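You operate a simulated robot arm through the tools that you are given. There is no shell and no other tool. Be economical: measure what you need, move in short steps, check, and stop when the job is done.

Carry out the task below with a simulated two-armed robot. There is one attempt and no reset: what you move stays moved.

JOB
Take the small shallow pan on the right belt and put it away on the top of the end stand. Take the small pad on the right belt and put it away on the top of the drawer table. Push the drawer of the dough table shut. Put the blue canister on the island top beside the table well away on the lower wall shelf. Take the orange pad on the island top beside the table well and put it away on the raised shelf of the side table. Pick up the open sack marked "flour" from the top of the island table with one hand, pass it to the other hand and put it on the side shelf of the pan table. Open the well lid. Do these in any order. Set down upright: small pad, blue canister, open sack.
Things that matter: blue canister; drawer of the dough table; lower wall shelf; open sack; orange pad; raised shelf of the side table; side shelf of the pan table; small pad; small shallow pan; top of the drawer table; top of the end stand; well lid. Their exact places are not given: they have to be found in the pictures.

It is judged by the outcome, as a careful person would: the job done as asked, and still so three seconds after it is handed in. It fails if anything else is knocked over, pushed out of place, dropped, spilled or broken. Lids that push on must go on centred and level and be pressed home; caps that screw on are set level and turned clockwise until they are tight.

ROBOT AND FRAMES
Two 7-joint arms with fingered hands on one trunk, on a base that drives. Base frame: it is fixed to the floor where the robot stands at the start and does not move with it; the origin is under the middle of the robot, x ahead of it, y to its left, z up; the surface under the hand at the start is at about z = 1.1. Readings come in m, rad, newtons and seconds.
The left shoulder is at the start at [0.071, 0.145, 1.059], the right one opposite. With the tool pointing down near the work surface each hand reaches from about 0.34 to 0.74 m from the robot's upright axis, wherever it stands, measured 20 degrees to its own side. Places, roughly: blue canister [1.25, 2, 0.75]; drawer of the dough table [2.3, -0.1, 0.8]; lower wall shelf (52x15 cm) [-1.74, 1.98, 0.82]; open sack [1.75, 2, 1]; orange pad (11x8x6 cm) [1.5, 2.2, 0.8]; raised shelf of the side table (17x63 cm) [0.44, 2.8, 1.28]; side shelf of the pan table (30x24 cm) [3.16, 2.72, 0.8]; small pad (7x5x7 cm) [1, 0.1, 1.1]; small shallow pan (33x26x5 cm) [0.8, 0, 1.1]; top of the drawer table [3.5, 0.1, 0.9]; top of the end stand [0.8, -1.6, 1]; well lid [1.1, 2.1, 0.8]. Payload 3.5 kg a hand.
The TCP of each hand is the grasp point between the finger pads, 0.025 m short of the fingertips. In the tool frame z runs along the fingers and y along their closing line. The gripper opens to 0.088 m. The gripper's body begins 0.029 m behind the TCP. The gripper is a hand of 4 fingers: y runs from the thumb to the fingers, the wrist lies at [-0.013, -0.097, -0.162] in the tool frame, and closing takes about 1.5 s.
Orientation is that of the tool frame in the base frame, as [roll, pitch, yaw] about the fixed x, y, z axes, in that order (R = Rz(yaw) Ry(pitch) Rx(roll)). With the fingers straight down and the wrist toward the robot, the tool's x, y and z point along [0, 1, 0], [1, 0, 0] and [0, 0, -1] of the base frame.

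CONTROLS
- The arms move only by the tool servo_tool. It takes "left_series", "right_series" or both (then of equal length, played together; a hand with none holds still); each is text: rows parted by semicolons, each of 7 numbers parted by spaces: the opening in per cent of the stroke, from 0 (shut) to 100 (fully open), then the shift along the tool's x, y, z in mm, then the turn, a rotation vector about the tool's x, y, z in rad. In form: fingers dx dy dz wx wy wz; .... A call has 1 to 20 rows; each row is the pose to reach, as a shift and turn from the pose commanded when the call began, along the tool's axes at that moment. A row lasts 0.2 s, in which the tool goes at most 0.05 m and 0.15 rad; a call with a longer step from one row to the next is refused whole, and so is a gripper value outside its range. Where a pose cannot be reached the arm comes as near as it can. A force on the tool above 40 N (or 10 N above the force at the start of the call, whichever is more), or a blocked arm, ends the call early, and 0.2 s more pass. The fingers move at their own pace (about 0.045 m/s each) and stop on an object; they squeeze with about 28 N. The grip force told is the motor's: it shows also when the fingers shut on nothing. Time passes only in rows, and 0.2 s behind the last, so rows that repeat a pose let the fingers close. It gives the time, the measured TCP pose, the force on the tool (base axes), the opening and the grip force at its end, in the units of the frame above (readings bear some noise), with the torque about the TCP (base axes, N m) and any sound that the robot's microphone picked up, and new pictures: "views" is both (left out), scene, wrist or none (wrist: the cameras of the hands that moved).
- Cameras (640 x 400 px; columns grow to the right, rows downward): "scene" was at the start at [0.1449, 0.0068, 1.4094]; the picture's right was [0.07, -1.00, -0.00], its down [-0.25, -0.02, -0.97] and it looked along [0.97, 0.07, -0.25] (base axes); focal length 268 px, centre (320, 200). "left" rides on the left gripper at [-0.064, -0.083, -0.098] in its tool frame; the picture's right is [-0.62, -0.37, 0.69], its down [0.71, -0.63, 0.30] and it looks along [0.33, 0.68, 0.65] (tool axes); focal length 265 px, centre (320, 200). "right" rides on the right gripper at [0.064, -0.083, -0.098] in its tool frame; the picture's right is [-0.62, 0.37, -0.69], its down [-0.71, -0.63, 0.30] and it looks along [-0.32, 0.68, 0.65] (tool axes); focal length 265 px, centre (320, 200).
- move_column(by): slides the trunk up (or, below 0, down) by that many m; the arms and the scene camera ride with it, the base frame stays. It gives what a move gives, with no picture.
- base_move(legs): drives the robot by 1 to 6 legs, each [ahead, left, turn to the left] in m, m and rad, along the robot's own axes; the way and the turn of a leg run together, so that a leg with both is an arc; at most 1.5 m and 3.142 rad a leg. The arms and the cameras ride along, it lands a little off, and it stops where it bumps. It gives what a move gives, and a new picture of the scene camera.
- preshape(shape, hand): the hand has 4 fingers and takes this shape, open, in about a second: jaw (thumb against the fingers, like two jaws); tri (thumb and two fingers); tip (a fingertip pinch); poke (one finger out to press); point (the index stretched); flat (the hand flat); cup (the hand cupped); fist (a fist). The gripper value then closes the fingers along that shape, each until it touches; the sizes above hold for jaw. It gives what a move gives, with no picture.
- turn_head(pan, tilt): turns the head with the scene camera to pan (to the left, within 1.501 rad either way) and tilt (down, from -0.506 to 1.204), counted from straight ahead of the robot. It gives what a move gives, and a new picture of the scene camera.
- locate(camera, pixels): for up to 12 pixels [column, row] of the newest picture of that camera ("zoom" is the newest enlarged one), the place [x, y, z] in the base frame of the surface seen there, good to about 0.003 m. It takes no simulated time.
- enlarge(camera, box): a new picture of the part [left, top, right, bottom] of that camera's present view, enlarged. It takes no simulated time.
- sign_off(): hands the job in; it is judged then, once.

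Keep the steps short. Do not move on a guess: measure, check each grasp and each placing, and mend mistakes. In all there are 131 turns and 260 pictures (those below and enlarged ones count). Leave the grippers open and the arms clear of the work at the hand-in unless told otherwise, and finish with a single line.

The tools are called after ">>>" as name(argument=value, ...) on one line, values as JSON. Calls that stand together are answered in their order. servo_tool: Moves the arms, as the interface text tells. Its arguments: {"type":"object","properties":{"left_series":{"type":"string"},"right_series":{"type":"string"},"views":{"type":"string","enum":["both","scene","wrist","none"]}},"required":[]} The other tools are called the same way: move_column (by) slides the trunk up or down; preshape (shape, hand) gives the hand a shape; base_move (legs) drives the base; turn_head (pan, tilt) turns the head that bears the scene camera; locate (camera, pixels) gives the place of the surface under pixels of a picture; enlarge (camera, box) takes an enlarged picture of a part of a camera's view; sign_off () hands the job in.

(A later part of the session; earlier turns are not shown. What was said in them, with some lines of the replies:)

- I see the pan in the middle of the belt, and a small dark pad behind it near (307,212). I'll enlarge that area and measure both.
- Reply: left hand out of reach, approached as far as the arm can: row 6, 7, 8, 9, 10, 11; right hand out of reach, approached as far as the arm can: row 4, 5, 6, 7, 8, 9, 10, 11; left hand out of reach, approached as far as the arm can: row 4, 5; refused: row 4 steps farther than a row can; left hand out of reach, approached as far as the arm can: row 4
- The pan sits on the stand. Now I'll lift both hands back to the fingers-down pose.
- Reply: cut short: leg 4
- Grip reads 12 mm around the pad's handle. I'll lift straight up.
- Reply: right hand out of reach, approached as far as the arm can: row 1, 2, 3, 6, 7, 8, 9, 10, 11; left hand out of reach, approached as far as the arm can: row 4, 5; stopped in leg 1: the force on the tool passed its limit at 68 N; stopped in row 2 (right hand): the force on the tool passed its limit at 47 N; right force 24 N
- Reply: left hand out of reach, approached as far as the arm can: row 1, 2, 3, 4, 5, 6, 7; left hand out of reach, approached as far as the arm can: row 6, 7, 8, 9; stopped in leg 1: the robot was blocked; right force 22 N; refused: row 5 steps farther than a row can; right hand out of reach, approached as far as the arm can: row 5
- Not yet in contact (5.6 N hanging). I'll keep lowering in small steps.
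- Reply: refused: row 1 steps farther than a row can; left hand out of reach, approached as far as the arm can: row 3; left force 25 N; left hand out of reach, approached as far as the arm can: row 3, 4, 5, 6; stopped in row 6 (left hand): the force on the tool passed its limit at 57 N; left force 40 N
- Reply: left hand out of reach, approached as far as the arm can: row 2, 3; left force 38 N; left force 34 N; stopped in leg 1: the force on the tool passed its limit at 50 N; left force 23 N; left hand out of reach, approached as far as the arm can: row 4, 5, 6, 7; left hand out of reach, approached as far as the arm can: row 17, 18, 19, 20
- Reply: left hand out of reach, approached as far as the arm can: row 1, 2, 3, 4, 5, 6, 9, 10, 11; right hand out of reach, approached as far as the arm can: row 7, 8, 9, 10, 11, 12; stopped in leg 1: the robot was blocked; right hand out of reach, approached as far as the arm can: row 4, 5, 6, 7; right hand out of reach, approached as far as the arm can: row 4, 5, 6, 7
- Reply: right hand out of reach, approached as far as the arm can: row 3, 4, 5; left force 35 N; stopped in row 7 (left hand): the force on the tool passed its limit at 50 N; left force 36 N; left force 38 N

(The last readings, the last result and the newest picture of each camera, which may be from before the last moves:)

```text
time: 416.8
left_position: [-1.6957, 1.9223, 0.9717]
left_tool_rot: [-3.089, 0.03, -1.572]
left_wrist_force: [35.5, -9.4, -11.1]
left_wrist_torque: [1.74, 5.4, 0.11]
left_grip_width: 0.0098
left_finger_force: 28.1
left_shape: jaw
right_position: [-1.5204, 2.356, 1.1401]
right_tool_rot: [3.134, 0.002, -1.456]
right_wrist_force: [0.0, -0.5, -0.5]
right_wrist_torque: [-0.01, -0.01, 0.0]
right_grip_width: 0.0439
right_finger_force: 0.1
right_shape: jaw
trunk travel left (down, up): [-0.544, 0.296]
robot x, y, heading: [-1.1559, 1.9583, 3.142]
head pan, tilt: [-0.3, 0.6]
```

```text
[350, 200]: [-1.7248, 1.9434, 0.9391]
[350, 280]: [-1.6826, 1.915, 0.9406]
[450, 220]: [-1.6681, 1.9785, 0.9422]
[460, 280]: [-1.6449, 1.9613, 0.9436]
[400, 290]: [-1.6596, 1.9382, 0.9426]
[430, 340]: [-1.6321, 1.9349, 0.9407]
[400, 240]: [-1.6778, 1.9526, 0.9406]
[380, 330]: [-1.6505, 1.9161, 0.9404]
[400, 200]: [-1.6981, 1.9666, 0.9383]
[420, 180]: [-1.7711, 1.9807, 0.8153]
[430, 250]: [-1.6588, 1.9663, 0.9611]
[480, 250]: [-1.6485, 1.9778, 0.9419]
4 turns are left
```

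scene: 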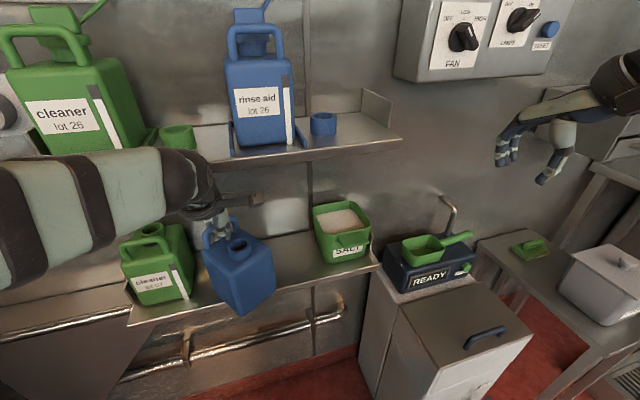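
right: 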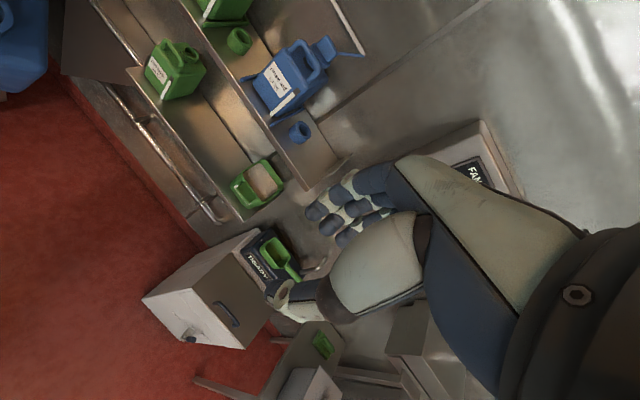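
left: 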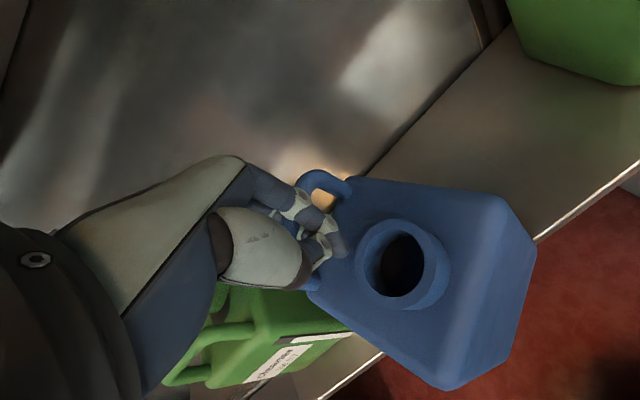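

>>> servo_tool(left_series="30 0 0 0 0 0 0; 60 0 0 0 0 0 0; 100 0 0 0 0 0 0; 100 0 0 0 0 0 0; 100 0 0 0 0 0 0; 100 0 -12 0 0 0 0; 100 0 -24 0 0 0 0; 100 0 -34 -6 0 0 0; 100 0 -36 -20 0 0 0; 100 0 -36 -35 0 0 0; 100 0 -38 -50 0 0 0; 100 0 -40 -62 0 0 0; 100 0 -65 -66 0 0 0; 100 0 -100 -66 0 0 0; 100 0 -140 -66 0 0 0; 100 0 -165 -66 0 0 0", views="both")

>>> locate(camera="scene", pixels=[[240, 260], [225, 255], [255, 255], [270, 262], [238, 290], [238, 305], [215, 275], [262, 280], [210, 250], [245, 245], [180, 275], [265, 290]])

```text
time: 417.6
left_position: [-1.6959, 1.9225, 0.9736]
left_tool_rot: [-3.087, 0.029, -1.571]
left_wrist_force: [26.2, -7.4, -1.5]
left_wrist_torque: [1.57, 4.23, -0.23]
left_grip_width: 0.0305
left_finger_force: 0.1
left_shape: jaw
right_position: [-1.5199, 2.3562, 1.1423]
right_tool_rot: [3.139, 0.003, -1.456]
right_wrist_force: [0.4, 0.0, -0.1]
right_wrist_torque: [0.0, 0.0, -0.01]
right_grip_width: 0.0438
right_finger_force: 0.0
right_shape: jaw
trunk travel left (down, up): [-0.544, 0.296]
robot x, y, heading: [-1.1533, 1.9567, -3.137]
head pan, tilt: [-0.3, 0.6]
stopped in row 3 (left hand): the force on the tool passed its limit at 49 N (the readings are from after the stop); the commanded pose is now the measured one
```

scene: 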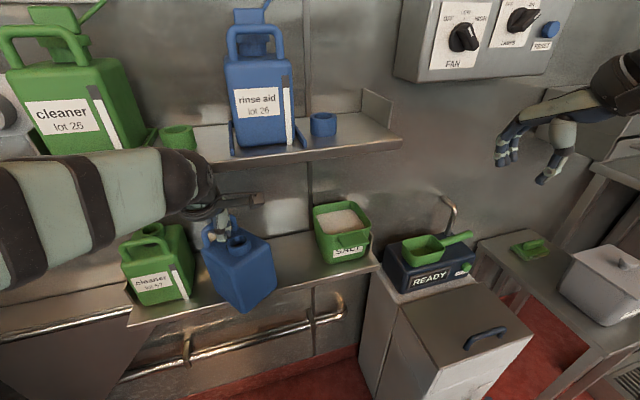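
left: 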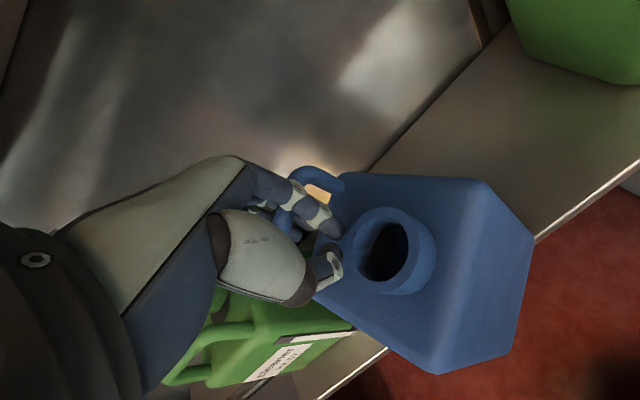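

```text
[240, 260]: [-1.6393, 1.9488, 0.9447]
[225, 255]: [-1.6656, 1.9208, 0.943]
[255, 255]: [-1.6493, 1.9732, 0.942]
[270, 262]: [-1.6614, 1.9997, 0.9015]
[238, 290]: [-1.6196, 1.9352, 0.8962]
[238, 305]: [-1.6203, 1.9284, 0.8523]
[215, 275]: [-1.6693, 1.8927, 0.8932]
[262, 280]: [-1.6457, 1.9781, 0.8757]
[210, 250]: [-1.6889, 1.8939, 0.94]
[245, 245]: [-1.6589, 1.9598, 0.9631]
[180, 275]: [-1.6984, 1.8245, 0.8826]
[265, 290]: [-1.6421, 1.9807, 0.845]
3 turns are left
```

>>> servo_tool(left_series="34 4 -6 0 0 0 0; 45 5 -10 0 0 0 0; 60 5 -10 0 0 0 0; 80 5 -10 0 0 0 0; 100 5 -10 0 0 0 0; 100 5 -10 0 0 0 0; 100 5 -13 -8 0 0 0; 100 5 -17 -18 0 0 0; 100 5 -22 -28 0 0 0; 100 5 -28 -40 0 0 0; 100 5 -35 -52 0 0 0; 100 5 -45 -62 0 0 0; 100 5 -75 -66 0 0 0; 100 5 -115 -66 0 0 0; 100 5 -155 -66 0 0 0; 100 5 -190 -66 0 0 0", views="both")

>>> locate(camera="scene", pixels=[[240, 260], [225, 255], [255, 255], [270, 262], [238, 290], [238, 305], [215, 275], [262, 280], [210, 250], [245, 245], [230, 310], [265, 290]])

```text
time: 419.6
left_position: [-1.679, 1.9187, 0.992]
left_tool_rot: [-3.061, 0.019, -1.574]
left_wrist_force: [-0.8, 0.1, -4.0]
left_wrist_torque: [0.07, -0.27, -0.03]
left_grip_width: 0.0869
left_finger_force: 0.0
left_shape: jaw
right_position: [-1.5274, 2.3582, 1.1374]
right_tool_rot: [-3.138, -0.001, -1.458]
right_wrist_force: [0.2, 0.2, -0.8]
right_wrist_torque: [0.02, 0.01, 0.0]
right_grip_width: 0.0439
right_finger_force: 0.1
right_shape: jaw
trunk travel left (down, up): [-0.544, 0.296]
robot x, y, heading: [-1.1521, 1.9575, 3.14]
head pan, tilt: [-0.3, 0.6]
stopped in row 10 (left hand): the force on the tool passed its limit at 47 N (the readings are from after the stop); the commanded pose is now the measured one
```

scene: 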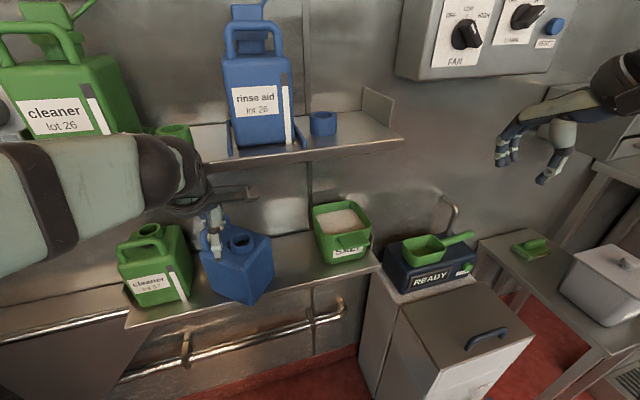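
left: 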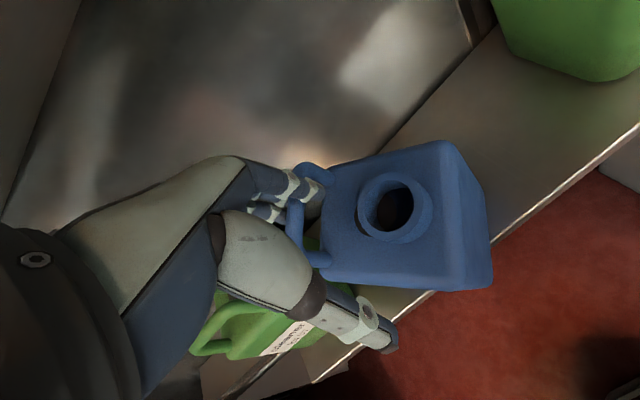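

```text
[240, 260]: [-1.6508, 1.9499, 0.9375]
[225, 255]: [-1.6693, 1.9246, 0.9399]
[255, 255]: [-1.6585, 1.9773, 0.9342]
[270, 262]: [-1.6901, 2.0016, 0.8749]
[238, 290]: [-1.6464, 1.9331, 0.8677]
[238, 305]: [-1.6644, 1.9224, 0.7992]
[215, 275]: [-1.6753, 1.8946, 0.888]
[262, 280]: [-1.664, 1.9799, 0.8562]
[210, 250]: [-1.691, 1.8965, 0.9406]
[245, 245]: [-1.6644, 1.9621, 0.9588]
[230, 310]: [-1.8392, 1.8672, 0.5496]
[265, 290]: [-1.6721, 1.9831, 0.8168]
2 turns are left
```

>>> servo_tool(left_series="100 0 0 0 -0.1 0 0; 100 0 0 -3 -0.2 0 0; 100 0 0 -8 -0.3 0 0; 100 0 0 -14 -0.36 0 0; 100 0 0 -20 -0.36 0 0; 100 0 -4 -27 -0.36 0 0; 100 0 -16 -31 -0.36 0 0; 100 0 -45 -33 -0.36 0 0; 100 0 -85 -33 -0.36 0 0; 100 0 -125 -33 -0.36 0 0; 100 0 -165 -33 -0.36 0 0; 100 0 -200 -33 -0.36 0 0", views="both")

>>> locate(camera="scene", pixels=[[240, 260], [225, 255], [255, 255], [270, 262], [238, 290], [215, 275], [262, 280], [245, 245], [230, 240], [265, 290]])

```text
time: 422.2
left_position: [-1.4793, 1.9168, 1.0401]
left_tool_rot: [2.857, 0.022, -1.574]
left_wrist_force: [-0.7, 0.4, -1.0]
left_wrist_torque: [0.03, -0.01, -0.01]
left_grip_width: 0.0876
left_finger_force: 0.1
left_shape: jaw
right_position: [-1.5256, 2.358, 1.1385]
right_tool_rot: [-3.14, -0.003, -1.458]
right_wrist_force: [-0.1, -0.7, 0.2]
right_wrist_torque: [0.01, 0.01, -0.02]
right_grip_width: 0.0438
right_finger_force: 0.1
right_shape: jaw
trunk travel left (down, up): [-0.544, 0.296]
robot x, y, heading: [-1.1563, 1.9565, 3.142]
head pan, tilt: [-0.3, 0.6]
```

scene: 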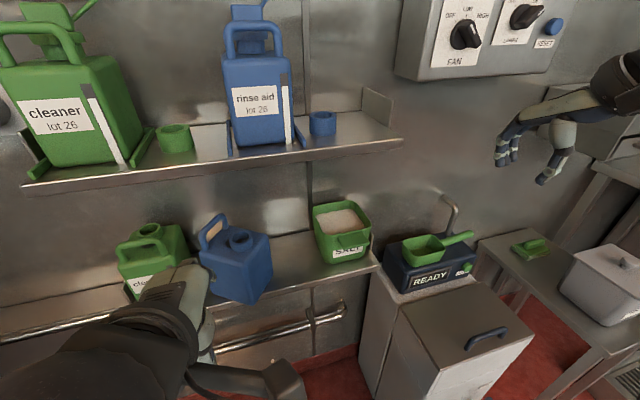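
left: 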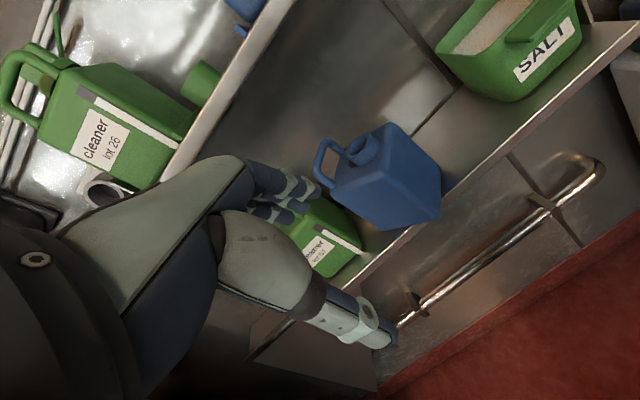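

```text
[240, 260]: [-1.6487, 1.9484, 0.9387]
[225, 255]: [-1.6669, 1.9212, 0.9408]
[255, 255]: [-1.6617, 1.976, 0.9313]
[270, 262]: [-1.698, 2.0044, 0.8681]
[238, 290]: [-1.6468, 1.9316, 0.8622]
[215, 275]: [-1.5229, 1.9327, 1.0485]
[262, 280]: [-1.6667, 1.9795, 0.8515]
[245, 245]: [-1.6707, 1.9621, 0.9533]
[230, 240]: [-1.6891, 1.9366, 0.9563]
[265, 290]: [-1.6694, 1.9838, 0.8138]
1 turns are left
```

The blue canister is standing on the lower wall shelf, both hands are open and clear of it. I'll back the base away and hand in.

>>> base_move(legs=[[-0.3, 0, 0]])

>>> sign_off()

```text
time: 424.3
left_position: [-1.1781, 1.9159, 1.0398]
left_tool_rot: [2.857, 0.02, -1.567]
left_wrist_force: [0.9, -0.6, 0.0]
left_wrist_torque: [0.01, 0.01, -0.03]
left_grip_width: 0.0877
left_finger_force: 0.0
left_shape: jaw
right_position: [-1.2263, 2.3563, 1.1381]
right_tool_rot: [-3.139, -0.001, -1.448]
right_wrist_force: [-0.5, 1.0, -0.2]
right_wrist_torque: [-0.02, -0.01, -0.01]
right_grip_width: 0.0438
right_finger_force: 0.1
right_shape: jaw
trunk travel left (down, up): [-0.544, 0.296]
robot x, y, heading: [-0.8494, 1.9605, -3.134]
head pan, tilt: [-0.3, 0.6]
```

scene: 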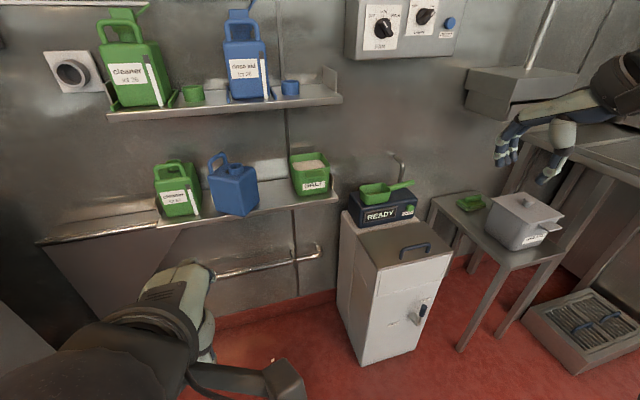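

```text
The job is handed in.
```

All seven tasks are done and handed in, but the blue canister sits near the front edge of the lower wall shelf and is turned at an angle, and the base was stopped by contact at the pan table and once at the side table, with nothing seen to move.
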